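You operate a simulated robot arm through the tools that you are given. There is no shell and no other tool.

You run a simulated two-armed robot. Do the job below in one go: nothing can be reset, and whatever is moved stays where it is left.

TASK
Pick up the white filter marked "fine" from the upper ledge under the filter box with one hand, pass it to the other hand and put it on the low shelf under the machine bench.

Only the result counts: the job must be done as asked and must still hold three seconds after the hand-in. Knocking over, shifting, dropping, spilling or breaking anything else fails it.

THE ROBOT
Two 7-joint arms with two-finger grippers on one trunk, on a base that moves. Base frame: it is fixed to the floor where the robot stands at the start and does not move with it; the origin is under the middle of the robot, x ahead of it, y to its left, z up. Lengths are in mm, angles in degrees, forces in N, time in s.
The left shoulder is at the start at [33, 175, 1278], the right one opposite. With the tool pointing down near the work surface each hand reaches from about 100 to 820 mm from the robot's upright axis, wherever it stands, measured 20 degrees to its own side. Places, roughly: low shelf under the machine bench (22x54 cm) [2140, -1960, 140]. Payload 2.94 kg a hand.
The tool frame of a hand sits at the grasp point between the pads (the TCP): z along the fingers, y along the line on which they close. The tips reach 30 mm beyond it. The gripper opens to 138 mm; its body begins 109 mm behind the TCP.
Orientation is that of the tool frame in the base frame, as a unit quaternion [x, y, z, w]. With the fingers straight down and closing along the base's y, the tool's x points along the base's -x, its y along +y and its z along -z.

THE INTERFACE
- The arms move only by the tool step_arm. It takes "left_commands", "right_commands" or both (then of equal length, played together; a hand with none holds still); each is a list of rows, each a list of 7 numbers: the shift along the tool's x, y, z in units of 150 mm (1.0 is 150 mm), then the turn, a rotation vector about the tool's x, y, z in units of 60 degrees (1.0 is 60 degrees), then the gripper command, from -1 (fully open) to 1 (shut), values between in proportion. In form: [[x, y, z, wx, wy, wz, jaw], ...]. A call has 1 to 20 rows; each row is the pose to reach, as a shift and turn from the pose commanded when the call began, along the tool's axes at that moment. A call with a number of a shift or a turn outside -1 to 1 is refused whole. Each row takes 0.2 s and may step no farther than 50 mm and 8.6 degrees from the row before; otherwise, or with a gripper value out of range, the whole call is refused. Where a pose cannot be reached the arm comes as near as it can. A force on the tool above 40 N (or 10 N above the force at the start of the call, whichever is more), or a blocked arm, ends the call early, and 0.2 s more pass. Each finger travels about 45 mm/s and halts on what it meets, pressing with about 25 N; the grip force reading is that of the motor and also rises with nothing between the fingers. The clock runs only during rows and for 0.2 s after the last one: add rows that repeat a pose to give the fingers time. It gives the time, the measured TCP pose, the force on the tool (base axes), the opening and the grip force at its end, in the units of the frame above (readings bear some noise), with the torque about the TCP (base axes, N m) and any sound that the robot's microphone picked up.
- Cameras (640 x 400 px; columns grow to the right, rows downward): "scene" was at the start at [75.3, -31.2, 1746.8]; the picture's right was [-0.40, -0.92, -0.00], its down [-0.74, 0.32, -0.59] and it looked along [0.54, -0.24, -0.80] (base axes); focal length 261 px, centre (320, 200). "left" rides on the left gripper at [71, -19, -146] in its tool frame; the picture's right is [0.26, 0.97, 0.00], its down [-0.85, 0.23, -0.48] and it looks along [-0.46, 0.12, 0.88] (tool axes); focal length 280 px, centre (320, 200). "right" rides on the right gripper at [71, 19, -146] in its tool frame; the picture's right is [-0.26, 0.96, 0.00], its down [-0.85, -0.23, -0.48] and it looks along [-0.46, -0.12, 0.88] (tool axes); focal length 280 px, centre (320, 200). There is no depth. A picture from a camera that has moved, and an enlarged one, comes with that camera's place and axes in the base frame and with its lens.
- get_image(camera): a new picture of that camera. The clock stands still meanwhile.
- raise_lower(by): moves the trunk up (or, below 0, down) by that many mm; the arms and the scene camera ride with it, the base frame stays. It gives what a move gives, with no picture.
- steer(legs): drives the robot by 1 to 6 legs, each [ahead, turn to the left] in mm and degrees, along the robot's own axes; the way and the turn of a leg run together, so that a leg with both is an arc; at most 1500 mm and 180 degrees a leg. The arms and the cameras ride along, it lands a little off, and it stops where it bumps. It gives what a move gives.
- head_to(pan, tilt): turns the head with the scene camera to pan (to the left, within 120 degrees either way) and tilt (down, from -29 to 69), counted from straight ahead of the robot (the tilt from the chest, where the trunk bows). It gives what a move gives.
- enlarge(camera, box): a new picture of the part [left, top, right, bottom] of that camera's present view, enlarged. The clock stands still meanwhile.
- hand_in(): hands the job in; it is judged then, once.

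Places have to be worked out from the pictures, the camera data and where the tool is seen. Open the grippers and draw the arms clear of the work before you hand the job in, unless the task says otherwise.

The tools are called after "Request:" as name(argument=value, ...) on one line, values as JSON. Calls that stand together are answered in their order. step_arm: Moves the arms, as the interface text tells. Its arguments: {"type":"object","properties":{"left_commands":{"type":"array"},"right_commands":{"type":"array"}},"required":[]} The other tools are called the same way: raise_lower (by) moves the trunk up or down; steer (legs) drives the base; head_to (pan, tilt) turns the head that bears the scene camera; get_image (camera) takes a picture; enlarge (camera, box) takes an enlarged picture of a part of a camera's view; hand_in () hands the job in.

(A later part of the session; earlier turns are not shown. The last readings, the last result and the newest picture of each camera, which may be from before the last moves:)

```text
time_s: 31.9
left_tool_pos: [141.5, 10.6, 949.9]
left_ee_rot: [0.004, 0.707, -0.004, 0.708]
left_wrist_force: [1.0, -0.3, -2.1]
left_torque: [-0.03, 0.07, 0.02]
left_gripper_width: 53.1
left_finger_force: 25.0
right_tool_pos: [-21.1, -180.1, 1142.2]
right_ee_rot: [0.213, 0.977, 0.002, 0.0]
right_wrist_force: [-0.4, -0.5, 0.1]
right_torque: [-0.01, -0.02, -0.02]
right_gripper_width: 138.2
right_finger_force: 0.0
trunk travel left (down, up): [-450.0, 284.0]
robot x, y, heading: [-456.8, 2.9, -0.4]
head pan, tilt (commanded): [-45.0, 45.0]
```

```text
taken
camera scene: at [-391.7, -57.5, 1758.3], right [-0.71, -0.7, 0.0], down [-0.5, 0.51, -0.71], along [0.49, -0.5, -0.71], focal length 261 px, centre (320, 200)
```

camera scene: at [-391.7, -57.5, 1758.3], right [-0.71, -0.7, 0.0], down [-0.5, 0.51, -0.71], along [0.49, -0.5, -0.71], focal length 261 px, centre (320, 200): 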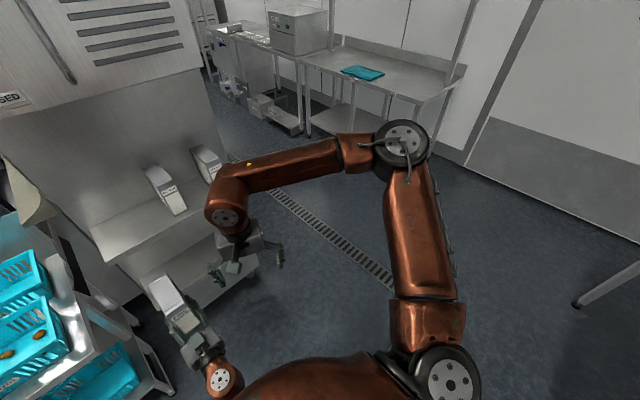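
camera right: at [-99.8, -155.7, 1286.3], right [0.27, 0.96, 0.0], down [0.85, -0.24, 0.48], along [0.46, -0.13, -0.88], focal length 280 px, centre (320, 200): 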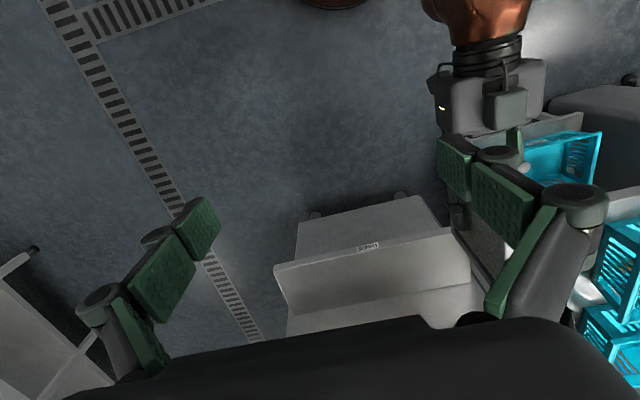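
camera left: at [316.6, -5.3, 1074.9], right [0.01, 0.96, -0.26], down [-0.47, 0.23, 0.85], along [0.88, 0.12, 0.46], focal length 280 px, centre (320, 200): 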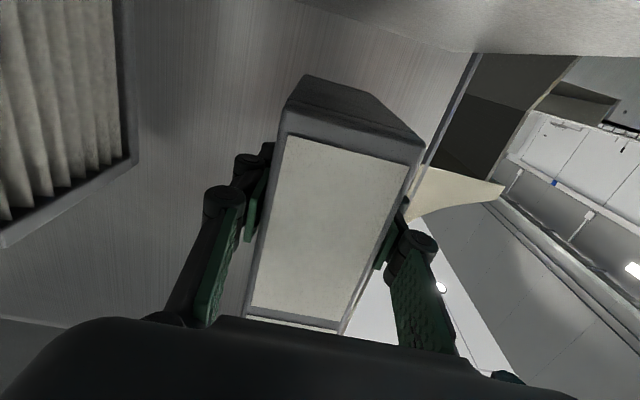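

Turning the hand in place works, but the arm stays stuck in its elbow-out posture. I bring the right hand back beside the body and then down, to let the elbow drop before reaching forward again.

Request:
step_arm(right_commands=[[0.085, -0.161, 0, 0, 0, -0.068, -1], [0.17, -0.322, 0, 0, 0, -0.137, -1], [0.255, -0.483, 0, 0, 0, -0.205, -1], [0.34, -0.644, 0, 0, 0, -0.273, -1], [0.425, -0.805, 0, 0, 0, -0.342, -1], [0.51, -0.966, 0, 0, 0, -0.41, -1], [0.51, -0.966, 0, 0, 0, -0.41, -1]])

Request:
step_arm(right_commands=[[0, 0, 0.2, 0, 0, 0, -1], [0, 0, 0.4, 0, 0, 0, -1], [0, 0, 0.6, 0, 0, 0, -1], [0, 0, 0.8, 0, 0, 0, -1], [0, 0, 1, 0, 0, 0, -1], [0, 0, 1, 0, 0, 0, -1]])

Request:
get_image(camera="scene")

```text
time_s: 33.5
left_tool_pos: [141.0, 11.1, 950.8]
left_ee_rot: [0.003, 0.707, -0.003, 0.707]
left_wrist_force: [-0.1, 0.2, -1.6]
left_torque: [0.0, 0.0, -0.03]
left_gripper_width: 53.4
left_finger_force: 24.8
right_tool_pos: [-149.7, -278.9, 1142.6]
right_ee_rot: [0.0, 1.0, 0.0, -0.001]
right_wrist_force: [0.7, 0.2, -0.6]
right_torque: [-0.04, -0.05, 0.01]
right_gripper_width: 137.9
right_finger_force: 0.1
trunk travel left (down, up): [-450.0, 284.0]
robot x, y, heading: [-455.4, 2.8, -0.4]
head pan, tilt (commanded): [-45.0, 45.0]
```

```text
time_s: 35.0
left_tool_pos: [140.9, 9.9, 951.5]
left_ee_rot: [0.004, 0.707, -0.003, 0.707]
left_wrist_force: [0.0, 0.3, -1.2]
left_torque: [0.0, 0.05, -0.02]
left_gripper_width: 53.4
left_finger_force: 24.9
right_tool_pos: [-152.9, -279.6, 991.9]
right_ee_rot: [-0.001, 1.0, 0.0, 0.0]
right_wrist_force: [0.2, -0.5, 0.8]
right_torque: [0.01, -0.04, 0.0]
right_gripper_width: 138.1
right_finger_force: 0.1
trunk travel left (down, up): [-450.0, 284.0]
robot x, y, heading: [-460.6, 0.6, -0.4]
head pan, tilt (commanded): [-45.0, 45.0]
```

```text
taken
camera scene: at [-392.7, -57.6, 1758.4], right [-0.71, -0.7, 0.0], down [-0.49, 0.51, -0.71], along [0.49, -0.51, -0.71], focal length 261 px, centre (320, 200)
```

scene: 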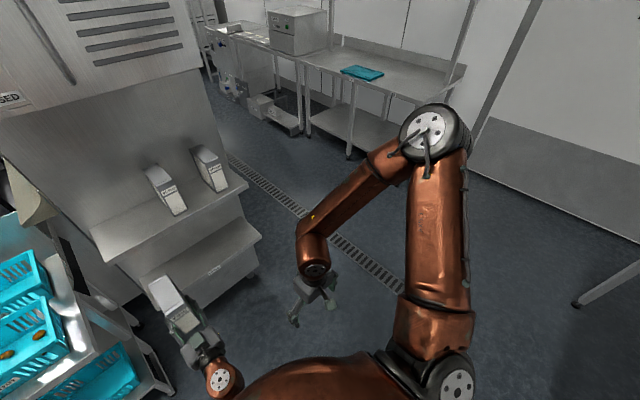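

Now the forearm slopes downward, a better posture. I test the forward reach at this height, staying well to the right of the filter.

Request:
step_arm(right_commands=[[-0.2, 0, 0, 0, 0, 0, -1], [-0.4, 0, 0, 0, 0, 0, -1], [-0.6, 0, 0, 0, 0, 0, -1], [-0.8, 0, 0, 0, 0, 0, -1], [-1, 0, 0, 0, 0, 0, -1], [-1, 0, 0, 0, 0, 0, -1]])

Request:
step_arm(right_commands=[[-0.2, 0, 0, 0, 0, 0, -1], [-0.4, 0, 0, 0, 0, 0, -1], [-0.6, 0, 0, 0, 0, 0, -1], [-0.8, 0, 0, 0, 0, 0, -1], [-1, 0, 0, 0, 0, 0, -1], [-1, 0, 0, 0, 0, 0, -1]])

Request:
get_image(camera="scene")

```text
time_s: 36.4
left_tool_pos: [140.4, 10.6, 949.4]
left_ee_rot: [0.004, 0.707, -0.004, 0.707]
left_wrist_force: [0.0, -0.4, -1.8]
left_torque: [0.0, 0.03, 0.03]
left_gripper_width: 53.4
left_finger_force: 25.0
right_tool_pos: [0.7, -280.2, 994.0]
right_ee_rot: [-0.001, 1.0, 0.0, 0.0]
right_wrist_force: [-0.3, 0.1, -0.2]
right_torque: [-0.04, 0.01, -0.02]
right_gripper_width: 137.7
right_finger_force: 0.0
trunk travel left (down, up): [-450.0, 284.0]
robot x, y, heading: [-456.3, 2.9, -0.5]
head pan, tilt (commanded): [-45.0, 45.0]
```

```text
time_s: 37.8
left_tool_pos: [141.9, 10.4, 950.6]
left_ee_rot: [0.003, 0.707, -0.003, 0.707]
left_wrist_force: [0.0, -0.2, -2.2]
left_torque: [-0.01, 0.04, 0.0]
left_gripper_width: 53.3
left_finger_force: 24.4
right_tool_pos: [73.3, -327.3, 1035.7]
right_ee_rot: [-0.001, 1.0, 0.002, 0.0]
right_wrist_force: [0.3, -0.6, -0.2]
right_torque: [0.01, 0.01, 0.01]
right_gripper_width: 137.9
right_finger_force: 0.2
right hand out of reach, approached as far as the arm can: row 1, 2, 3, 4, 5, 6
trunk travel left (down, up): [-450.0, 284.0]
robot x, y, heading: [-456.8, 0.8, -0.6]
head pan, tilt (commanded): [-45.0, 45.0]
```

```text
taken
camera scene: at [-391.7, -57.9, 1758.3], right [-0.71, -0.7, 0.0], down [-0.49, 0.51, -0.71], along [0.49, -0.51, -0.71], focal length 261 px, centre (320, 200)
```

scene: 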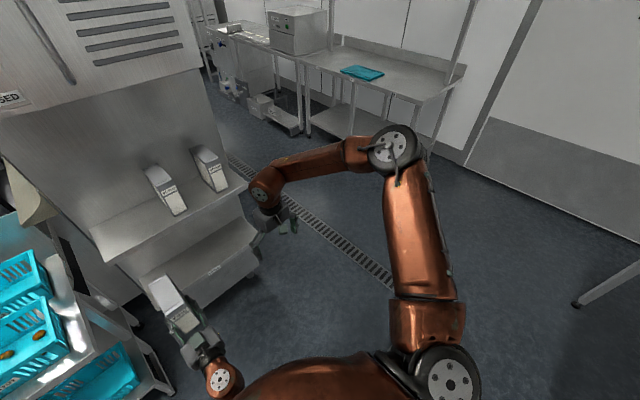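

The reach is limited with the tool straight down, but pointed forward the arms reach well. New plan: the right hand takes the filter's top at a 45° forward-down pitch (also good for setting it on the low shelf). I pitch the right hand up 45° while staying to the right.

Request:
step_arm(right_commands=[[0.05, 0.04, -0.06, 0, -0.107, 0, -1], [0.0, 0.08, -0.14, 0, -0.214, 0, -1], [-0.1, 0.12, -0.22, 0, -0.321, 0, -1], [-0.2, 0.15, -0.3, 0, -0.429, 0, -1], [-0.3, 0.18, -0.38, 0, -0.536, 0, -1], [-0.4, 0.22, -0.45, 0, -0.643, 0, -1], [-0.47, 0.247, -0.49, 0, -0.75, 0, -1], [-0.47, 0.247, -0.49, 0, -0.75, 0, -1]])

Request:
get_image(camera="scene")

```text
time_s: 39.5
left_tool_pos: [141.0, 10.1, 950.6]
left_ee_rot: [0.004, 0.707, -0.003, 0.707]
left_wrist_force: [0.0, 0.7, -1.7]
left_torque: [0.02, 0.06, 0.0]
left_gripper_width: 53.5
left_finger_force: 25.2
right_tool_pos: [136.3, -284.8, 1114.6]
right_ee_rot: [-0.001, 0.924, 0.001, 0.382]
right_wrist_force: [0.7, -0.5, -0.1]
right_torque: [-0.01, -0.02, -0.01]
right_gripper_width: 137.9
right_finger_force: 0.1
trunk travel left (down, up): [-450.0, 284.0]
robot x, y, heading: [-460.0, 1.0, -0.6]
head pan, tilt (commanded): [-45.0, 45.0]
```

```text
taken
camera scene: at [-391.8, -57.8, 1758.3], right [-0.71, -0.7, 0.0], down [-0.49, 0.51, -0.71], along [0.49, -0.51, -0.71], focal length 261 px, centre (320, 200)
```

scene: 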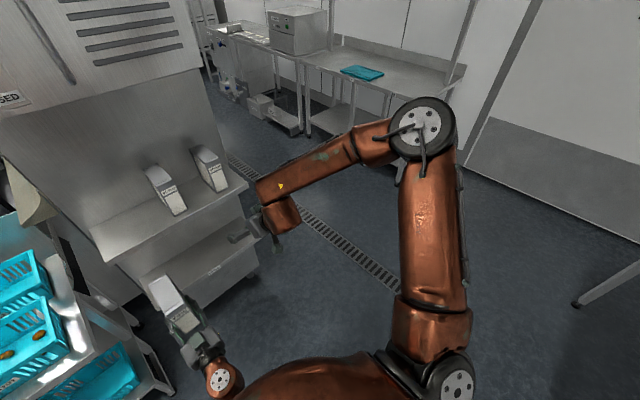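

The 45° pitch works with room to spare. I slide the right hand inward half the way, at z≈1130, and check.

Request:
step_arm(right_commands=[[-0.05, 0.19, 0.017, 0, 0, 0, -1], [-0.1, 0.38, 0.034, 0, 0, 0, -1], [-0.15, 0.57, 0.051, 0, 0, 0, -1], [-0.2, 0.76, 0.068, 0, 0, 0, -1], [-0.226, 0.95, 0.085, 0, 0, 0, -1], [-0.226, 0.95, 0.085, 0, 0, 0, -1]])

Request:
get_image(camera="scene")

Request:
get_image(camera="right")

```text
time_s: 41.0
left_tool_pos: [141.1, 11.2, 951.1]
left_ee_rot: [0.004, 0.707, -0.004, 0.707]
left_wrist_force: [0.0, -0.1, -1.8]
left_torque: [0.0, 0.03, 0.0]
left_gripper_width: 53.4
left_finger_force: 24.7
right_tool_pos: [148.1, -198.9, 1139.1]
right_ee_rot: [0.0, 0.924, 0.001, 0.382]
right_wrist_force: [0.4, 0.4, 0.3]
right_torque: [-0.01, 0.01, -0.03]
right_gripper_width: 138.0
right_finger_force: 0.0
right hand out of reach, approached as far as the arm can: row 3, 4, 5, 6
trunk travel left (down, up): [-450.0, 284.0]
robot x, y, heading: [-456.5, 4.4, -0.6]
head pan, tilt (commanded): [-45.0, 45.0]
```

```text
taken
camera scene: at [-392.1, -57.3, 1758.4], right [-0.71, -0.7, 0.0], down [-0.49, 0.51, -0.71], along [0.49, -0.51, -0.71], focal length 261 px, centre (320, 200)
```

scene: 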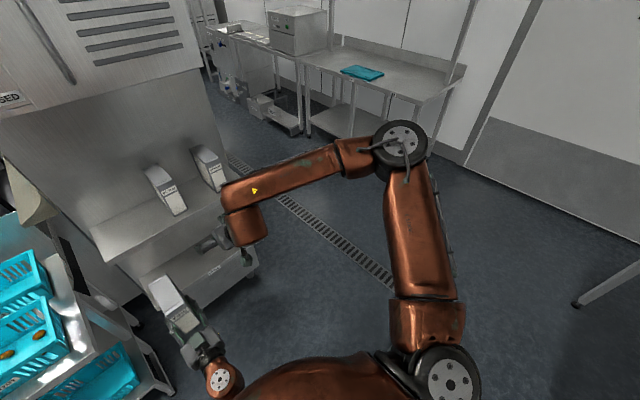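

```text
taken
camera right: at [-4.0, -180.4, 1192.6], right [0.18, 0.97, 0.19], down [0.26, -0.23, 0.94], along [0.95, -0.12, -0.3], focal length 280 px, centre (320, 200)
```

right: 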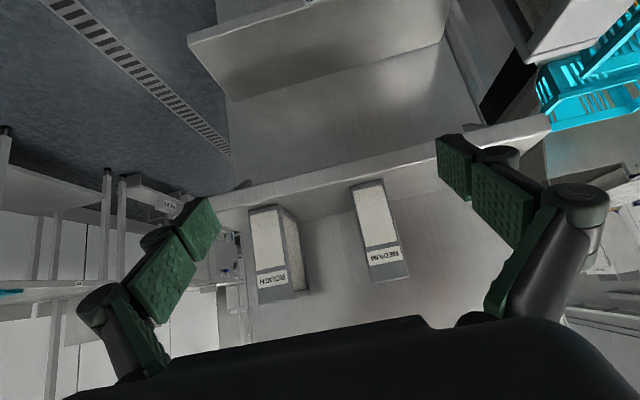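

Each time it gets stuck the elbow is at the same outward place, so the shoulder is at its stop with the elbow raised. The left arm got its good posture by pulling in close while leveling; I do the same with the right arm (pull back and level) to drop its elbow.

Request:
step_arm(right_commands=[[0.07, -0.02, -0.08, 0, -0.094, 0, -1], [0.14, -0.04, -0.16, 0, -0.188, 0, -1], [0.2, -0.06, -0.24, 0, -0.281, 0, -1], [0.27, -0.08, -0.32, 0, -0.375, 0, -1], [0.34, -0.1, -0.4, 0, -0.469, 0, -1], [0.4, -0.1, -0.48, 0, -0.563, 0, -1], [0.47, -0.1, -0.56, 0, -0.656, 0, -1], [0.54, -0.1, -0.64, 0, -0.75, 0, -1], [0.54, -0.1, -0.64, 0, -0.75, 0, -1]])

Request:
get_image(camera="scene")

```text
time_s: 43.0
left_tool_pos: [140.9, 10.9, 949.4]
left_ee_rot: [0.004, 0.707, -0.004, 0.707]
left_wrist_force: [-0.7, 0.0, -2.4]
left_torque: [0.0, 0.02, -0.02]
left_gripper_width: 53.3
left_finger_force: 25.1
right_tool_pos: [80.1, -202.4, 1243.4]
right_ee_rot: [0.007, 0.726, -0.006, 0.687]
right_wrist_force: [-0.5, -0.6, 0.2]
right_torque: [-0.01, 0.0, -0.02]
right_gripper_width: 137.8
right_finger_force: 0.1
right hand out of reach, approached as far as the arm can: row 6, 7, 8, 9
trunk travel left (down, up): [-450.0, 284.0]
robot x, y, heading: [-456.1, 0.5, -0.7]
head pan, tilt (commanded): [-45.0, 45.0]
```

```text
taken
camera scene: at [-391.7, -57.8, 1758.3], right [-0.71, -0.7, 0.0], down [-0.49, 0.51, -0.71], along [0.49, -0.51, -0.71], focal length 261 px, centre (320, 200)
```

scene: 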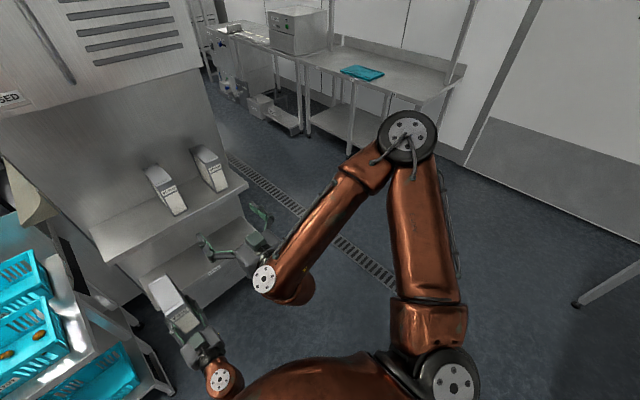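

The elbow is still out, though the hand is level at z=1243. As the left arm did, I go forward and down from here with the hand level and watch the elbow.

Request:
step_arm(right_commands=[[0.15, 0, 0.08, 0, 0, 0, -1], [0.3, 0, 0.16, 0, 0, 0, -1], [0.45, 0, 0.24, 0, 0, 0, -1], [0.6, 0, 0.32, 0, 0, 0, -1], [0.75, 0, 0.4, 0, 0, 0, -1], [0.9, 0, 0.4, 0, 0, 0, -1], [0.9, 0, 0.4, 0, 0, 0, -1]])

Request:
get_image(camera="scene")

```text
time_s: 44.5
left_tool_pos: [141.6, 10.3, 949.7]
left_ee_rot: [0.004, 0.707, -0.004, 0.707]
left_wrist_force: [-0.3, 1.2, -2.3]
left_torque: [0.01, 0.02, -0.02]
left_gripper_width: 53.4
left_finger_force: 24.7
right_tool_pos: [101.9, -207.1, 1242.1]
right_ee_rot: [0.007, 0.731, -0.006, 0.682]
right_wrist_force: [0.1, 0.0, -0.4]
right_torque: [0.03, -0.02, 0.01]
right_gripper_width: 137.9
right_finger_force: 0.1
right hand out of reach, approached as far as the arm can: row 1, 2, 3, 4, 5, 6, 7
trunk travel left (down, up): [-450.0, 284.0]
robot x, y, heading: [-456.5, 3.5, -0.6]
head pan, tilt (commanded): [-45.0, 45.0]
```

```text
taken
camera scene: at [-390.9, -57.9, 1758.3], right [-0.71, -0.7, 0.0], down [-0.5, 0.51, -0.71], along [0.49, -0.51, -0.71], focal length 261 px, centre (320, 200)
```

scene: 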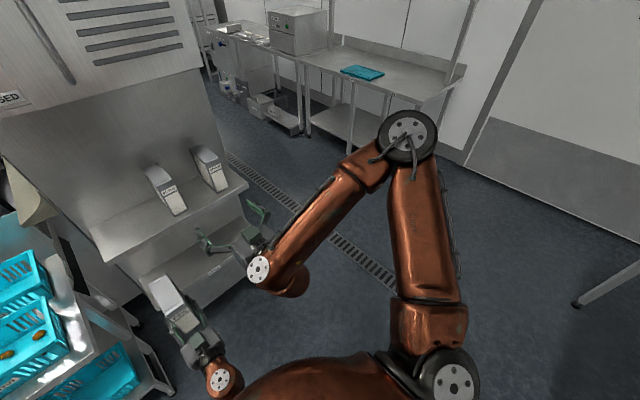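

The elbow sits about 260 mm above the shoulder; only going far down will pull it down. I turn the right hand back to pointing down, clear to the right, then go low beside the robot.

Request:
step_arm(right_commands=[[0.05, -0.06, -0.08, 0, 0.125, 0, -1], [0.1, -0.12, -0.16, 0, 0.25, 0, -1], [0.15, -0.18, -0.25, 0, 0.375, 0, -1], [0.2, -0.24, -0.33, 0, 0.5, 0, -1], [0.25, -0.3, -0.42, 0, 0.625, 0, -1], [0.3, -0.36, -0.5, 0, 0.75, 0, -1], [0.35, -0.42, -0.58, 0, 0.875, 0, -1], [0.4, -0.47, -0.667, 0, 1, 0, -1], [0.4, -0.47, -0.667, 0, 1, 0, -1]])

```text
time_s: 46.5
left_tool_pos: [140.0, 10.4, 950.3]
left_ee_rot: [0.003, 0.707, -0.003, 0.707]
left_wrist_force: [-0.4, 0.6, -1.8]
left_torque: [-0.01, 0.04, -0.02]
left_gripper_width: 53.3
left_finger_force: 25.1
right_tool_pos: [1.3, -270.8, 1182.4]
right_ee_rot: [0.009, 0.973, -0.002, 0.23]
right_wrist_force: [-0.6, -0.7, -0.1]
right_torque: [-0.02, -0.02, 0.01]
right_gripper_width: 137.7
right_finger_force: 0.1
trunk travel left (down, up): [-450.0, 284.0]
robot x, y, heading: [-455.9, 4.6, -0.8]
head pan, tilt (commanded): [-45.0, 45.0]
```

It went through without a stop. I finish turning to straight down and then descend in steps to about z≈750.

Request:
step_arm(right_commands=[[0.173, -0.05, 0.017, 0, 0.089, 0, -1], [0.346, -0.1, 0.035, 0, 0.178, 0, -1], [0.519, -0.15, 0.052, 0, 0.267, 0, -1], [0.692, -0.2, 0.07, 0, 0.356, 0, -1], [0.865, -0.27, 0.087, 0, 0.445, 0, -1], [0.865, -0.27, 0.087, 0, 0.445, 0, -1]])

Request:
step_arm(right_commands=[[0, 0, 0.2, 0, 0, 0, -1], [0, 0, 0.4, 0, 0, 0, -1], [0, 0, 0.6, 0, 0, 0, -1], [0, 0, 0.8, 0, 0, 0, -1], [0, 0, 1, 0, 0, 0, -1], [0, 0, 1, 0, 0, 0, -1]])

Request:
step_arm(right_commands=[[0, 0, 0.2, 0, 0, 0, -1], [0, 0, 0.4, 0, 0, 0, -1], [0, 0, 0.6, 0, 0, 0, -1], [0, 0, 0.8, 0, 0, 0, -1], [0, 0, 1, 0, 0, 0, -1], [0, 0, 1, 0, 0, 0, -1]])

Request:
get_image(camera="scene")

```text
time_s: 48.0
left_tool_pos: [141.5, 10.6, 951.0]
left_ee_rot: [0.004, 0.707, -0.004, 0.707]
left_wrist_force: [0.1, 0.2, -2.1]
left_torque: [-0.01, -0.01, 0.0]
left_gripper_width: 53.4
left_finger_force: 25.3
right_tool_pos: [-112.0, -308.9, 1111.1]
right_ee_rot: [0.009, 1.0, 0.0, 0.0]
right_wrist_force: [-0.7, -0.2, -0.3]
right_torque: [-0.05, -0.03, 0.0]
right_gripper_width: 138.1
right_finger_force: 0.1
trunk travel left (down, up): [-450.0, 284.0]
robot x, y, heading: [-454.4, 4.7, -0.7]
head pan, tilt (commanded): [-45.0, 45.0]
```

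```text
time_s: 49.4
left_tool_pos: [140.5, 11.0, 951.5]
left_ee_rot: [0.004, 0.707, -0.004, 0.707]
left_wrist_force: [-0.4, 0.8, -2.0]
left_torque: [0.02, 0.02, 0.0]
left_gripper_width: 53.3
left_finger_force: 24.6
right_tool_pos: [-108.5, -308.8, 963.6]
right_ee_rot: [0.009, 1.0, 0.0, 0.001]
right_wrist_force: [-0.5, -0.3, 1.2]
right_torque: [-0.01, -0.03, 0.0]
right_gripper_width: 138.0
right_finger_force: 0.0
trunk travel left (down, up): [-450.0, 284.0]
robot x, y, heading: [-458.7, 0.9, -0.6]
head pan, tilt (commanded): [-45.0, 45.0]
```

```text
time_s: 50.8
left_tool_pos: [141.1, 10.2, 950.1]
left_ee_rot: [0.004, 0.707, -0.004, 0.707]
left_wrist_force: [0.1, 0.0, -2.3]
left_torque: [0.05, 0.04, -0.02]
left_gripper_width: 53.3
left_finger_force: 25.5
right_tool_pos: [-125.0, -336.7, 876.9]
right_ee_rot: [0.008, 1.0, 0.0, 0.001]
right_wrist_force: [1.0, 0.1, -0.2]
right_torque: [0.02, 0.0, 0.03]
right_gripper_width: 138.0
right_finger_force: 0.1
right hand out of reach, approached as far as the arm can: row 3, 4, 5, 6
trunk travel left (down, up): [-450.0, 284.0]
robot x, y, heading: [-455.3, 1.0, -0.6]
head pan, tilt (commanded): [-45.0, 45.0]
```

```text
taken
camera scene: at [-391.6, -57.6, 1758.3], right [-0.71, -0.7, 0.0], down [-0.49, 0.51, -0.71], along [0.49, -0.51, -0.71], focal length 261 px, centre (320, 200)
```

scene: 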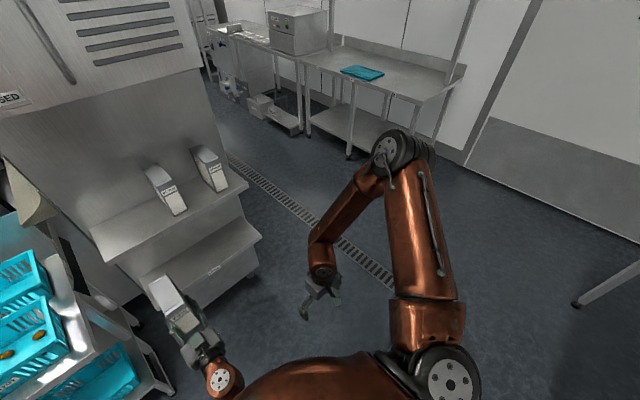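

It hits the same stop again. I look at the left arm to see what posture lets it reach so freely.

Request:
head_to(pan=50, tilt=50)

Request:
get_image(camera="scene")

Request:
head_to(pan=0, tilt=69)

Request:
get_image(camera="scene")

```text
time_s: 52.5
left_tool_pos: [140.5, 10.3, 950.1]
left_ee_rot: [0.004, 0.707, -0.004, 0.707]
left_wrist_force: [-0.5, -0.1, -2.3]
left_torque: [-0.01, 0.02, 0.0]
left_gripper_width: 53.4
left_finger_force: 25.2
right_tool_pos: [-124.3, -338.3, 877.3]
right_ee_rot: [0.008, 1.0, 0.0, 0.001]
right_wrist_force: [0.6, -0.1, -0.6]
right_torque: [0.02, 0.02, 0.03]
right_gripper_width: 138.0
right_finger_force: 0.0
trunk travel left (down, up): [-450.0, 284.0]
robot x, y, heading: [-457.2, -0.7, -0.7]
head pan, tilt (commanded): [50.0, 50.0]
```

```text
taken
camera scene: at [-398.5, 58.8, 1751.4], right [0.76, -0.65, 0.0], down [-0.5, -0.58, -0.64], along [0.42, 0.49, -0.77], focal length 261 px, centre (320, 200)
```

scene: 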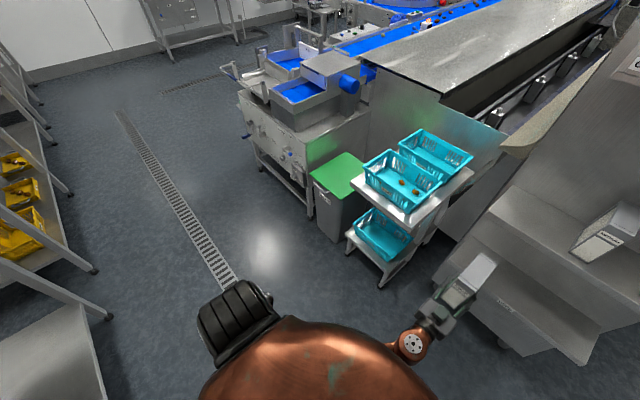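

```text
time_s: 53.6
left_tool_pos: [141.1, 12.0, 949.9]
left_ee_rot: [0.003, 0.707, -0.003, 0.707]
left_wrist_force: [1.2, 0.4, -1.8]
left_torque: [0.02, 0.06, 0.0]
left_gripper_width: 53.3
left_finger_force: 24.9
right_tool_pos: [-125.0, -337.0, 878.2]
right_ee_rot: [0.008, 1.0, 0.0, 0.001]
right_wrist_force: [-0.3, 0.1, 0.0]
right_torque: [-0.02, 0.04, 0.0]
right_gripper_width: 138.1
right_finger_force: 0.1
trunk travel left (down, up): [-450.0, 284.0]
robot x, y, heading: [-456.3, 3.9, -0.5]
head pan, tilt (commanded): [0.0, 68.8]
```

```text
taken
camera scene: at [-392.7, -0.1, 1729.5], right [-0.01, -1.0, 0.0], down [-0.93, 0.01, -0.36], along [0.36, 0.0, -0.93], focal length 261 px, centre (320, 200)
```

scene: 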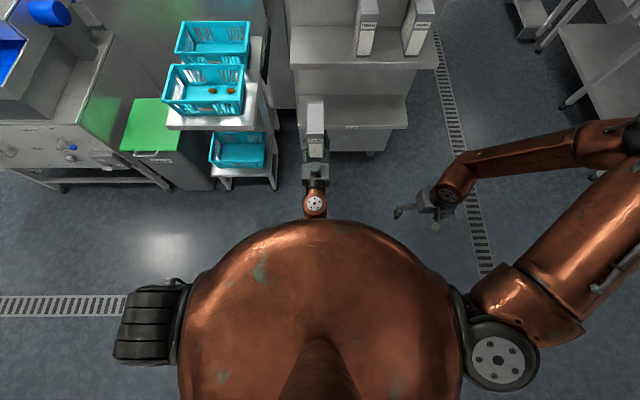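

I see the difference: the left arm's elbow hangs low, while the right upper arm is raised sideways. The natural way down is to swing it down in the sideways plane, so I move the right hand outward to the right (free floor there) and down.

Request:
step_arm(right_commands=[[0, -0.17, 0, 0, 0, 0, -1], [0, -0.34, 0, 0, 0, 0, -1], [0, -0.5, 0, 0, 0, 0, -1], [0, -0.67, 0, 0, 0, 0, -1], [0, -0.84, 0, 0, 0, 0, -1], [0, -1, 0, 0, 0, 0, -1], [0, -1, 0, 0, 0, 0, -1]])

Request:
step_arm(right_commands=[[0, 0, 0.17, 0, 0, 0, -1], [0, 0, 0.34, 0, 0, 0, -1], [0, 0, 0.5, 0, 0, 0, -1], [0, 0, 0.67, 0, 0, 0, -1], [0, 0, 0.84, 0, 0, 0, -1], [0, 0, 1, 0, 0, 0, -1], [0, 0, 1, 0, 0, 0, -1]])

Request:
head_to(pan=-50, tilt=50)

Request:
get_image(camera="scene")

```text
time_s: 55.2
left_tool_pos: [141.3, 11.3, 950.4]
left_ee_rot: [0.004, 0.707, -0.004, 0.707]
left_wrist_force: [-0.6, -0.1, -2.5]
left_torque: [0.01, 0.05, -0.02]
left_gripper_width: 53.0
left_finger_force: 24.8
right_tool_pos: [-121.8, -488.6, 881.6]
right_ee_rot: [0.01, 1.0, 0.0, 0.001]
right_wrist_force: [0.4, -0.1, -0.4]
right_torque: [0.0, 0.03, 0.02]
right_gripper_width: 137.8
right_finger_force: 0.1
trunk travel left (down, up): [-450.0, 284.0]
robot x, y, heading: [-454.0, 2.1, -0.5]
head pan, tilt (commanded): [0.0, 68.8]
```

```text
time_s: 56.8
left_tool_pos: [141.1, 9.6, 950.7]
left_ee_rot: [0.003, 0.707, -0.004, 0.707]
left_wrist_force: [0.4, 0.6, -2.1]
left_torque: [0.01, 0.04, 0.02]
left_gripper_width: 53.1
left_finger_force: 25.5
right_tool_pos: [-139.3, -478.5, 841.8]
right_ee_rot: [0.008, 1.0, -0.001, 0.001]
right_wrist_force: [0.4, 0.4, -0.8]
right_torque: [0.01, 0.01, -0.01]
right_gripper_width: 137.9
right_finger_force: 0.0
right hand out of reach, approached as far as the arm can: row 2, 3, 4, 5, 6, 7
trunk travel left (down, up): [-450.0, 284.0]
robot x, y, heading: [-456.5, 1.1, -0.6]
head pan, tilt (commanded): [0.0, 68.8]
```

```text
time_s: 58.0
left_tool_pos: [140.6, 11.0, 950.6]
left_ee_rot: [0.004, 0.707, -0.004, 0.707]
left_wrist_force: [0.4, -0.3, -1.3]
left_torque: [-0.01, 0.02, 0.04]
left_gripper_width: 53.6
left_finger_force: 24.7
right_tool_pos: [-139.3, -479.0, 841.3]
right_ee_rot: [0.009, 1.0, -0.001, 0.001]
right_wrist_force: [0.4, -0.3, -0.6]
right_torque: [-0.05, 0.03, -0.01]
right_gripper_width: 138.1
right_finger_force: 0.1
trunk travel left (down, up): [-450.0, 284.0]
robot x, y, heading: [-455.5, 2.3, -0.8]
head pan, tilt (commanded): [-50.0, 50.0]
```

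```text
taken
camera scene: at [-399.8, -59.2, 1751.4], right [-0.77, -0.64, 0.0], down [-0.49, 0.59, -0.64], along [0.41, -0.5, -0.77], focal length 261 px, centre (320, 200)
```

scene: 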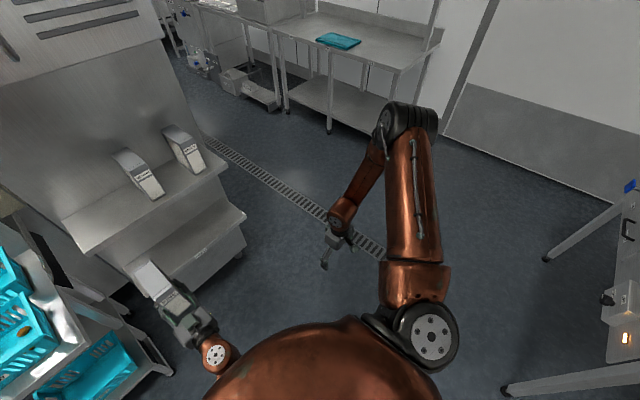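

I worked out the posture: the upper arm is raised sideways and its forward swing is at a stop; it can only come down through pointing straight sideways. So I bring the right hand back and farther out to the right, slightly lower.

Request:
step_arm(right_commands=[[0.155, -0.14, 0.03, 0, 0, 0, -1], [0.31, -0.28, 0.06, 0, 0, 0, -1], [0.465, -0.42, 0.1, 0, 0, 0, -1], [0.62, -0.56, 0.15, 0, 0, 0, -1], [0.775, -0.7, 0.2, 0, 0, 0, -1], [0.93, -0.84, 0.27, 0, 0, 0, -1], [0.93, -0.84, 0.27, 0, 0, 0, -1]])

Request:
step_arm(right_commands=[[0, 0, 0.17, 0, 0, 0, -1], [0, 0, 0.34, 0, 0, 0, -1], [0, 0, 0.5, 0, 0, 0, -1], [0, 0, 0.67, 0, 0, 0, -1], [0, 0, 0.84, 0, 0, 0, -1], [0, 0, 1, 0, 0, 0, -1], [0, 0, 1, 0, 0, 0, -1]])

Request:
head_to(pan=-70, tilt=50)

Request:
get_image(camera="scene")

```text
time_s: 59.6
left_tool_pos: [142.0, 9.2, 950.4]
left_ee_rot: [0.004, 0.707, -0.003, 0.707]
left_wrist_force: [0.1, -0.1, -2.6]
left_torque: [-0.01, 0.0, 0.06]
left_gripper_width: 53.2
left_finger_force: 24.7
right_tool_pos: [-277.2, -570.6, 798.9]
right_ee_rot: [0.011, 1.0, -0.007, 0.001]
right_wrist_force: [0.4, 0.2, -0.7]
right_torque: [0.01, -0.01, -0.01]
right_gripper_width: 138.0
right_finger_force: 0.0
right hand out of reach, approached as far as the arm can: row 4, 5, 6, 7
trunk travel left (down, up): [-450.0, 284.0]
robot x, y, heading: [-458.4, 8.2, -0.7]
head pan, tilt (commanded): [-50.0, 50.0]
```

```text
time_s: 61.2
left_tool_pos: [140.3, 10.6, 950.5]
left_ee_rot: [0.004, 0.707, -0.004, 0.707]
left_wrist_force: [-0.1, -0.3, -1.9]
left_torque: [0.01, 0.02, -0.03]
left_gripper_width: 53.5
left_finger_force: 25.1
right_tool_pos: [-279.5, -570.0, 648.0]
right_ee_rot: [0.008, 1.0, -0.001, 0.001]
right_wrist_force: [-0.6, 0.4, -0.2]
right_torque: [0.0, -0.02, 0.02]
right_gripper_width: 138.0
right_finger_force: 0.0
right hand out of reach, approached as far as the arm can: row 1
trunk travel left (down, up): [-450.0, 284.0]
robot x, y, heading: [-458.2, 6.2, -0.6]
head pan, tilt (commanded): [-50.0, 50.0]
```

```text
time_s: 62.0
left_tool_pos: [140.3, 9.7, 950.7]
left_ee_rot: [0.004, 0.707, -0.004, 0.707]
left_wrist_force: [-0.2, 0.6, -1.2]
left_torque: [0.02, 0.05, -0.01]
left_gripper_width: 53.1
left_finger_force: 24.6
right_tool_pos: [-279.9, -570.1, 647.0]
right_ee_rot: [0.009, 1.0, 0.0, 0.001]
right_wrist_force: [0.4, -0.1, -0.5]
right_torque: [-0.03, -0.01, 0.01]
right_gripper_width: 137.7
right_finger_force: 0.0
trunk travel left (down, up): [-450.0, 284.0]
robot x, y, heading: [-456.3, 1.7, -0.5]
head pan, tilt (commanded): [-70.0, 50.0]
```

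```text
taken
camera scene: at [-423.3, -72.4, 1751.4], right [-0.94, -0.33, 0.0], down [-0.25, 0.72, -0.64], along [0.21, -0.61, -0.77], focal length 261 px, centre (320, 200)
```

scene: 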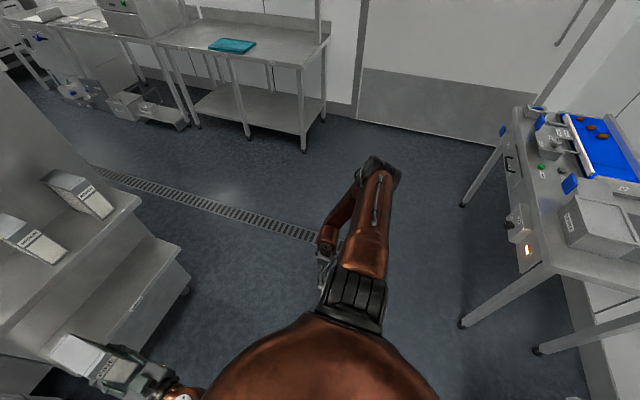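

The arm came down past the stop: the right hand is at z=648 with the elbow lowered. I now bring it forward and inward at low height and check that it moves freely.

Request:
step_arm(right_commands=[[-0.17, 0.1, -0.03, 0, 0, 0, -1], [-0.34, 0.2, -0.06, 0, 0, 0, -1], [-0.5, 0.3, -0.1, 0, 0, 0, -1], [-0.67, 0.4, -0.13, 0, 0, 0, -1], [-0.84, 0.5, -0.17, 0, 0, 0, -1], [-1, 0.6, -0.2, 0, 0, 0, -1], [-1, 0.6, -0.2, 0, 0, 0, -1]])

Request:
step_arm(right_commands=[[-0.17, 0.1, -0.03, 0, 0, 0, -1], [-0.34, 0.2, -0.06, 0, 0, 0, -1], [-0.5, 0.3, -0.1, 0, 0, 0, -1], [-0.67, 0.4, -0.13, 0, 0, 0, -1], [-0.84, 0.5, -0.17, 0, 0, 0, -1], [-1, 0.6, -0.2, 0, 0, 0, -1], [-1, 0.6, -0.2, 0, 0, 0, -1]])

Request:
head_to(pan=-40, tilt=55)

Request:
get_image(camera="scene")

```text
time_s: 63.6
left_tool_pos: [140.6, 10.7, 950.5]
left_ee_rot: [0.004, 0.707, -0.004, 0.707]
left_wrist_force: [-0.6, 0.6, -1.6]
left_torque: [0.01, 0.04, 0.01]
left_gripper_width: 53.2
left_finger_force: 25.2
right_tool_pos: [-127.3, -484.8, 677.3]
right_ee_rot: [0.008, 1.0, -0.001, 0.002]
right_wrist_force: [-0.4, 0.2, 0.5]
right_torque: [0.02, 0.0, 0.01]
right_gripper_width: 137.8
right_finger_force: 0.1
trunk travel left (down, up): [-450.0, 284.0]
robot x, y, heading: [-460.0, 3.4, -0.7]
head pan, tilt (commanded): [-70.0, 50.0]
```

```text
time_s: 65.2
left_tool_pos: [141.6, 9.9, 950.3]
left_ee_rot: [0.005, 0.707, -0.005, 0.707]
left_wrist_force: [1.0, 0.0, -1.4]
left_torque: [0.01, 0.06, 0.01]
left_gripper_width: 53.2
left_finger_force: 25.2
right_tool_pos: [23.1, -395.2, 711.6]
right_ee_rot: [0.008, 1.0, 0.0, 0.001]
right_wrist_force: [-0.1, -0.4, 0.4]
right_torque: [0.02, -0.01, -0.02]
right_gripper_width: 137.9
right_finger_force: 0.1
trunk travel left (down, up): [-450.0, 284.0]
robot x, y, heading: [-454.9, -1.8, -0.7]
head pan, tilt (commanded): [-70.0, 50.0]
```

```text
time_s: 66.2
left_tool_pos: [141.7, 9.0, 950.8]
left_ee_rot: [0.004, 0.707, -0.004, 0.707]
left_wrist_force: [0.9, 0.1, -0.9]
left_torque: [0.0, 0.04, -0.01]
left_gripper_width: 53.1
left_finger_force: 25.0
right_tool_pos: [24.7, -395.8, 711.1]
right_ee_rot: [0.009, 1.0, 0.0, 0.001]
right_wrist_force: [-0.1, -0.3, -0.1]
right_torque: [-0.02, -0.04, 0.01]
right_gripper_width: 138.1
right_finger_force: 0.1
trunk travel left (down, up): [-450.0, 284.0]
robot x, y, heading: [-456.7, 6.8, -0.6]
head pan, tilt (commanded): [-40.0, 55.0]
```

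```text
taken
camera scene: at [-393.8, -46.7, 1744.9], right [-0.65, -0.76, 0.0], down [-0.62, 0.53, -0.57], along [0.43, -0.37, -0.82], focal length 261 px, centre (320, 200)
```

scene: 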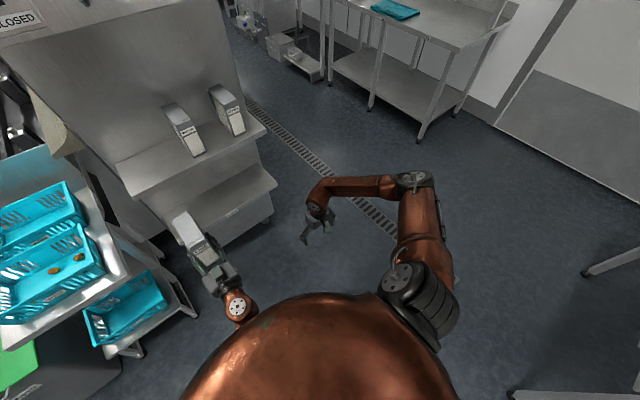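

The right arm is now in the good, elbow-low posture. I lower the left hand another 100 mm and pitch the right hand to 45° forward while raising it, still to the right of the filter.

Request:
step_arm(left_commands=[[0.11, 0, 0, 0, 0, 0, 1], [0.22, 0, 0, 0, 0, 0, 1], [0.33, 0, 0, 0, 0, 0, 1], [0.44, 0, 0, 0, 0, 0, 1], [0.55, 0, 0, 0, 0, 0, 1], [0.667, 0, 0, 0, 0, 0, 1], [0.667, 0, 0, 0, 0, 0, 1]])

Request:
step_arm(right_commands=[[-0.067, 0.042, -0.117, 0, -0.094, 0, -1], [-0.133, 0.083, -0.233, 0, -0.188, 0, -1], [-0.2, 0.125, -0.35, 0, -0.281, 0, -1], [-0.267, 0.167, -0.467, 0, -0.375, 0, -1], [-0.333, 0.208, -0.583, 0, -0.469, 0, -1], [-0.4, 0.25, -0.7, 0, -0.563, 0, -1], [-0.467, 0.292, -0.817, 0, -0.656, 0, -1], [-0.533, 0.333, -0.933, 0, -0.75, 0, -1], [-0.533, 0.333, -0.933, 0, -0.75, 0, -1]])

Request:
get_image(camera="scene")

```text
time_s: 67.8
left_tool_pos: [142.2, 10.7, 851.0]
left_ee_rot: [0.004, 0.707, -0.004, 0.707]
left_wrist_force: [0.6, -0.5, -2.2]
left_torque: [0.0, 0.04, 0.01]
left_gripper_width: 53.4
left_finger_force: 25.1
right_tool_pos: [24.0, -396.3, 710.9]
right_ee_rot: [0.008, 1.0, 0.0, 0.001]
right_wrist_force: [0.2, 0.8, -0.3]
right_torque: [0.01, -0.02, 0.0]
right_gripper_width: 138.2
right_finger_force: 0.1
trunk travel left (down, up): [-450.0, 284.0]
robot x, y, heading: [-458.2, 1.2, -0.4]
head pan, tilt (commanded): [-40.0, 55.0]
```

```text
time_s: 69.8
left_tool_pos: [142.1, 10.1, 850.4]
left_ee_rot: [0.004, 0.707, -0.004, 0.707]
left_wrist_force: [0.1, 0.1, -1.9]
left_torque: [0.01, -0.03, -0.02]
left_gripper_width: 53.1
left_finger_force: 25.0
right_tool_pos: [106.8, -347.8, 849.5]
right_ee_rot: [0.008, 0.923, -0.003, 0.385]
right_wrist_force: [-0.2, -0.9, -0.6]
right_torque: [0.03, 0.03, -0.02]
right_gripper_width: 138.2
right_finger_force: 0.0
trunk travel left (down, up): [-450.0, 284.0]
robot x, y, heading: [-457.2, 5.0, -0.2]
head pan, tilt (commanded): [-40.0, 55.0]
```

```text
taken
camera scene: at [-393.7, -46.7, 1744.9], right [-0.65, -0.76, 0.0], down [-0.62, 0.53, -0.57], along [0.43, -0.37, -0.82], focal length 261 px, centre (320, 200)
```

scene: 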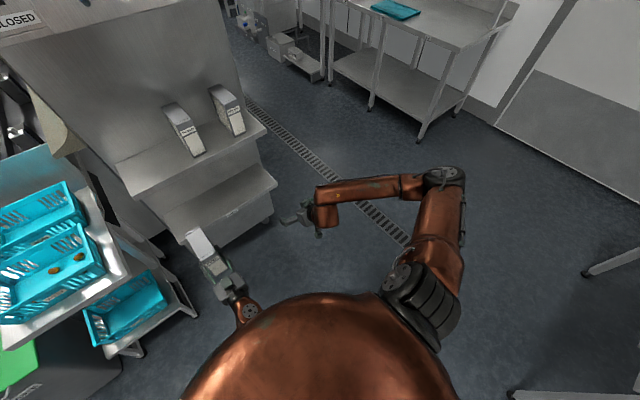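

Both moved as asked. Left filter top is now near z≈950. I raise the right hand to z≈1015, moving partly inward.

Request:
step_arm(right_commands=[[-0.161, 0.111, -0.098, 0, 0, 0, -1], [-0.322, 0.222, -0.196, 0, 0, 0, -1], [-0.483, 0.333, -0.294, 0, 0, 0, -1], [-0.644, 0.444, -0.392, 0, 0, 0, -1], [-0.805, 0.555, -0.49, 0, 0, 0, -1], [-0.966, 0.667, -0.589, 0, 0, 0, -1], [-0.966, 0.667, -0.589, 0, 0, 0, -1]])

Request:
get_image(camera="scene")

Request:
get_image(camera="right")

```text
time_s: 71.4
left_tool_pos: [142.6, 10.9, 851.8]
left_ee_rot: [0.005, 0.707, -0.003, 0.707]
left_wrist_force: [0.5, 0.5, -1.5]
left_torque: [-0.02, 0.03, 0.03]
left_gripper_width: 53.3
left_finger_force: 24.5
right_tool_pos: [147.3, -250.2, 1014.4]
right_ee_rot: [0.008, 0.924, -0.003, 0.383]
right_wrist_force: [0.4, -0.8, -0.3]
right_torque: [-0.02, 0.02, 0.06]
right_gripper_width: 138.0
right_finger_force: 0.0
trunk travel left (down, up): [-450.0, 284.0]
robot x, y, heading: [-457.1, 4.8, -0.6]
head pan, tilt (commanded): [-40.0, 55.0]
```

```text
taken
camera scene: at [-394.1, -47.4, 1744.9], right [-0.65, -0.76, 0.0], down [-0.62, 0.53, -0.57], along [0.44, -0.37, -0.82], focal length 261 px, centre (320, 200)
```

scene: 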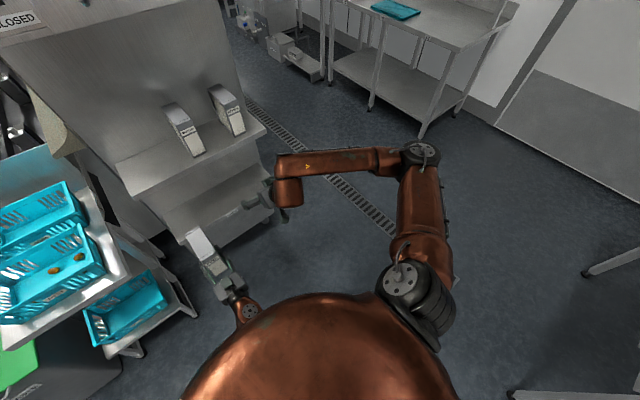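

```text
taken
camera right: at [-4.9, -228.2, 1067.2], right [0.2, 0.96, 0.19], down [0.26, -0.24, 0.94], along [0.94, -0.14, -0.3], focal length 280 px, centre (320, 200)
```

right: 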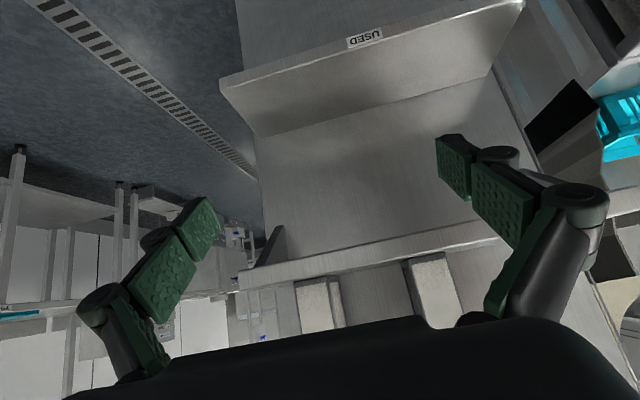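

No stop this time. I move the right hand inward by 130 mm above filter height.

Request:
step_arm(right_commands=[[-0.032, 0.174, 0.011, 0, 0, 0, -1], [-0.064, 0.348, 0.023, 0, 0, 0, -1], [-0.096, 0.522, 0.034, 0, 0, 0, -1], [-0.128, 0.696, 0.046, 0, 0, 0, -1], [-0.16, 0.87, 0.057, 0, 0, 0, -1], [-0.16, 0.87, 0.057, 0, 0, 0, -1]])

Request:
get_image(camera="right")

Request:
head_to(pan=-5, tilt=60)

Request:
get_image(camera="scene")

```text
time_s: 72.8
left_tool_pos: [141.3, 11.0, 850.3]
left_ee_rot: [0.004, 0.707, -0.003, 0.707]
left_wrist_force: [0.6, -0.1, -1.6]
left_torque: [-0.01, 0.05, 0.06]
left_gripper_width: 53.3
left_finger_force: 24.7
right_tool_pos: [169.8, -120.5, 1023.8]
right_ee_rot: [0.009, 0.923, -0.004, 0.384]
right_wrist_force: [0.2, -0.1, -0.1]
right_torque: [-0.01, -0.01, 0.03]
right_gripper_width: 138.0
right_finger_force: 0.0
trunk travel left (down, up): [-450.0, 284.0]
robot x, y, heading: [-455.1, 4.0, -0.6]
head pan, tilt (commanded): [-40.0, 55.0]
```

```text
taken
camera right: at [19.1, -98.6, 1077.4], right [0.2, 0.96, 0.19], down [0.26, -0.24, 0.94], along [0.94, -0.14, -0.3], focal length 280 px, centre (320, 200)
```

right: 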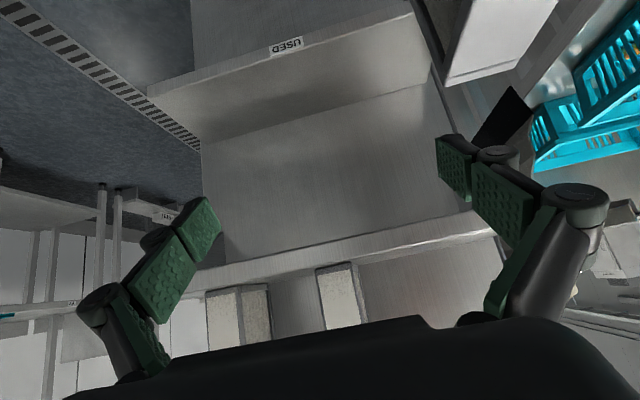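

```text
time_s: 73.8
left_tool_pos: [142.4, 11.1, 852.2]
left_ee_rot: [0.004, 0.707, -0.004, 0.707]
left_wrist_force: [0.3, 0.7, -1.5]
left_torque: [0.0, 0.02, 0.01]
left_gripper_width: 53.2
left_finger_force: 25.1
right_tool_pos: [172.3, -120.4, 1024.2]
right_ee_rot: [0.009, 0.923, -0.004, 0.384]
right_wrist_force: [-0.4, 0.4, -0.4]
right_torque: [0.0, 0.0, 0.02]
right_gripper_width: 138.0
right_finger_force: 0.0
trunk travel left (down, up): [-450.0, 284.0]
robot x, y, heading: [-453.6, 1.3, -0.8]
head pan, tilt (commanded): [-5.0, 60.0]
```

```text
taken
camera scene: at [-382.1, -5.9, 1738.8], right [-0.1, -1.0, 0.0], down [-0.86, 0.09, -0.5], along [0.5, -0.05, -0.87], focal length 261 px, centre (320, 200)
```

scene: 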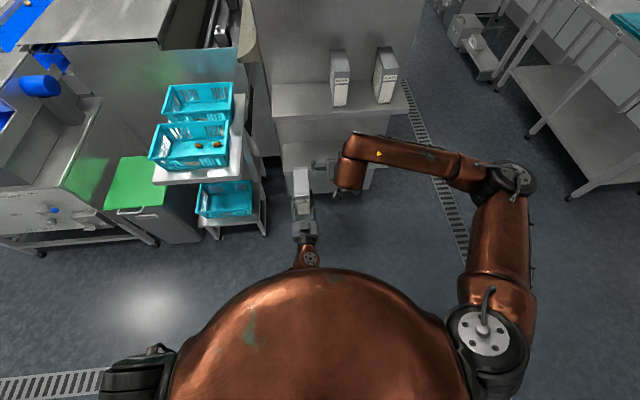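

I enlarge the view of the filter in the left hand and the right hand's fingers to confirm geometry before crossing over it.

Request:
enlarge(camera="scene", box=[250, 120, 410, 270])

Request:
get_image(camera="left")

```text
2.67 times, centred on (330, 195) of scene
camera zoom: at [-382.1, -5.9, 1738.8], right [-0.1, -1.0, 0.0], down [-0.86, 0.09, -0.5], along [0.5, -0.05, -0.87], focal length 695 px, centre (293, 213)
```

zoom: 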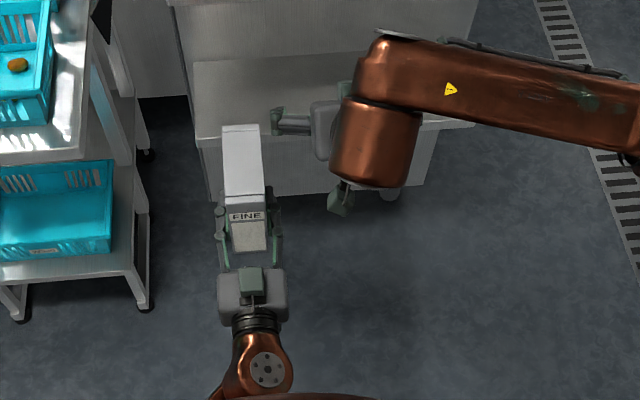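

```text
taken
camera left: at [-4.4, -5.6, 780.4], right [0.01, 0.97, -0.26], down [-0.47, 0.24, 0.85], along [0.88, 0.12, 0.46], focal length 280 px, centre (320, 200)
```

left: 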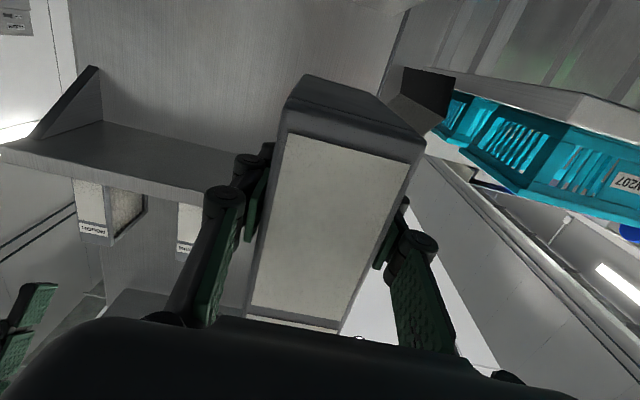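

I enlarge more tightly to fix the filter's top edges.

Request:
enlarge(camera="scene", box=[285, 155, 345, 225])

```text
5.71 times, centred on (315, 190) of scene
camera zoom: at [-382.1, -5.9, 1738.8], right [-0.1, -1.0, 0.0], down [-0.86, 0.09, -0.5], along [0.5, -0.05, -0.87], focal length 1490 px, centre (349, 257)
```

zoom: 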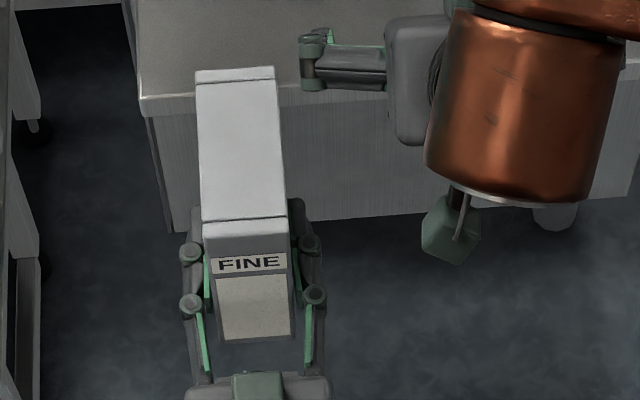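

The filter sits as reckoned: x 104–219, y −16..36, top z 950. I move the right hand the last 130 mm over it.

Request:
step_arm(right_commands=[[0, 0.174, 0, 0, 0, 0, -1], [0, 0.348, 0, 0, 0, 0, -1], [0, 0.522, 0, 0, 0, 0, -1], [0, 0.696, 0, 0, 0, 0, -1], [0, 0.867, 0, 0, 0, 0, -1], [0, 0.867, 0, 0, 0, 0, -1]])

Request:
get_image(camera="right")

Request:
enlarge(camera="scene", box=[250, 120, 410, 270])

```text
time_s: 75.2
left_tool_pos: [141.8, 11.3, 852.0]
left_ee_rot: [0.004, 0.707, -0.003, 0.707]
left_wrist_force: [0.0, -0.1, -2.4]
left_torque: [-0.01, 0.04, 0.02]
left_gripper_width: 53.1
left_finger_force: 24.9
right_tool_pos: [173.4, 8.8, 1022.3]
right_ee_rot: [0.008, 0.924, -0.004, 0.383]
right_wrist_force: [0.0, -1.3, -0.3]
right_torque: [0.01, -0.01, -0.01]
right_gripper_width: 138.0
right_finger_force: 0.0
trunk travel left (down, up): [-450.0, 284.0]
robot x, y, heading: [-456.3, -0.5, -0.4]
head pan, tilt (commanded): [-5.0, 60.0]
```

```text
taken
camera right: at [21.9, 31.3, 1075.8], right [0.2, 0.96, 0.19], down [0.26, -0.24, 0.94], along [0.94, -0.14, -0.3], focal length 280 px, centre (320, 200)
```

right: 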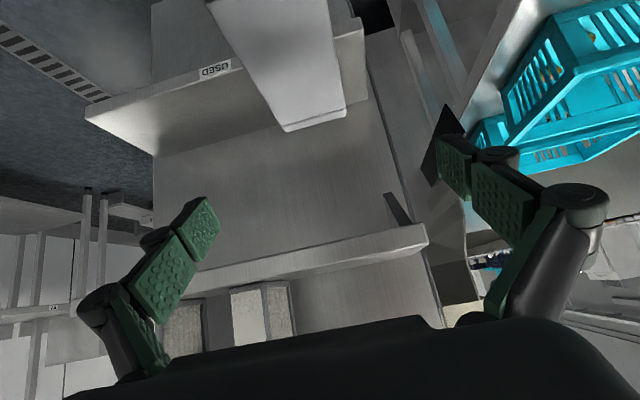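

```text
2.67 times, centred on (330, 195) of scene
camera zoom: at [-382.2, -7.1, 1738.8], right [-0.1, -1.0, 0.0], down [-0.86, 0.09, -0.5], along [0.5, -0.05, -0.87], focal length 695 px, centre (293, 213)
```

zoom: 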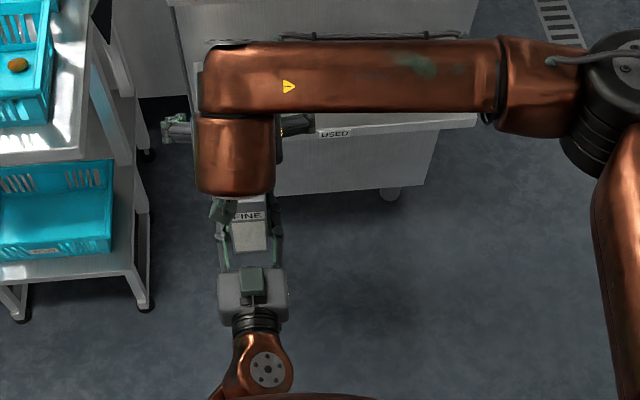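

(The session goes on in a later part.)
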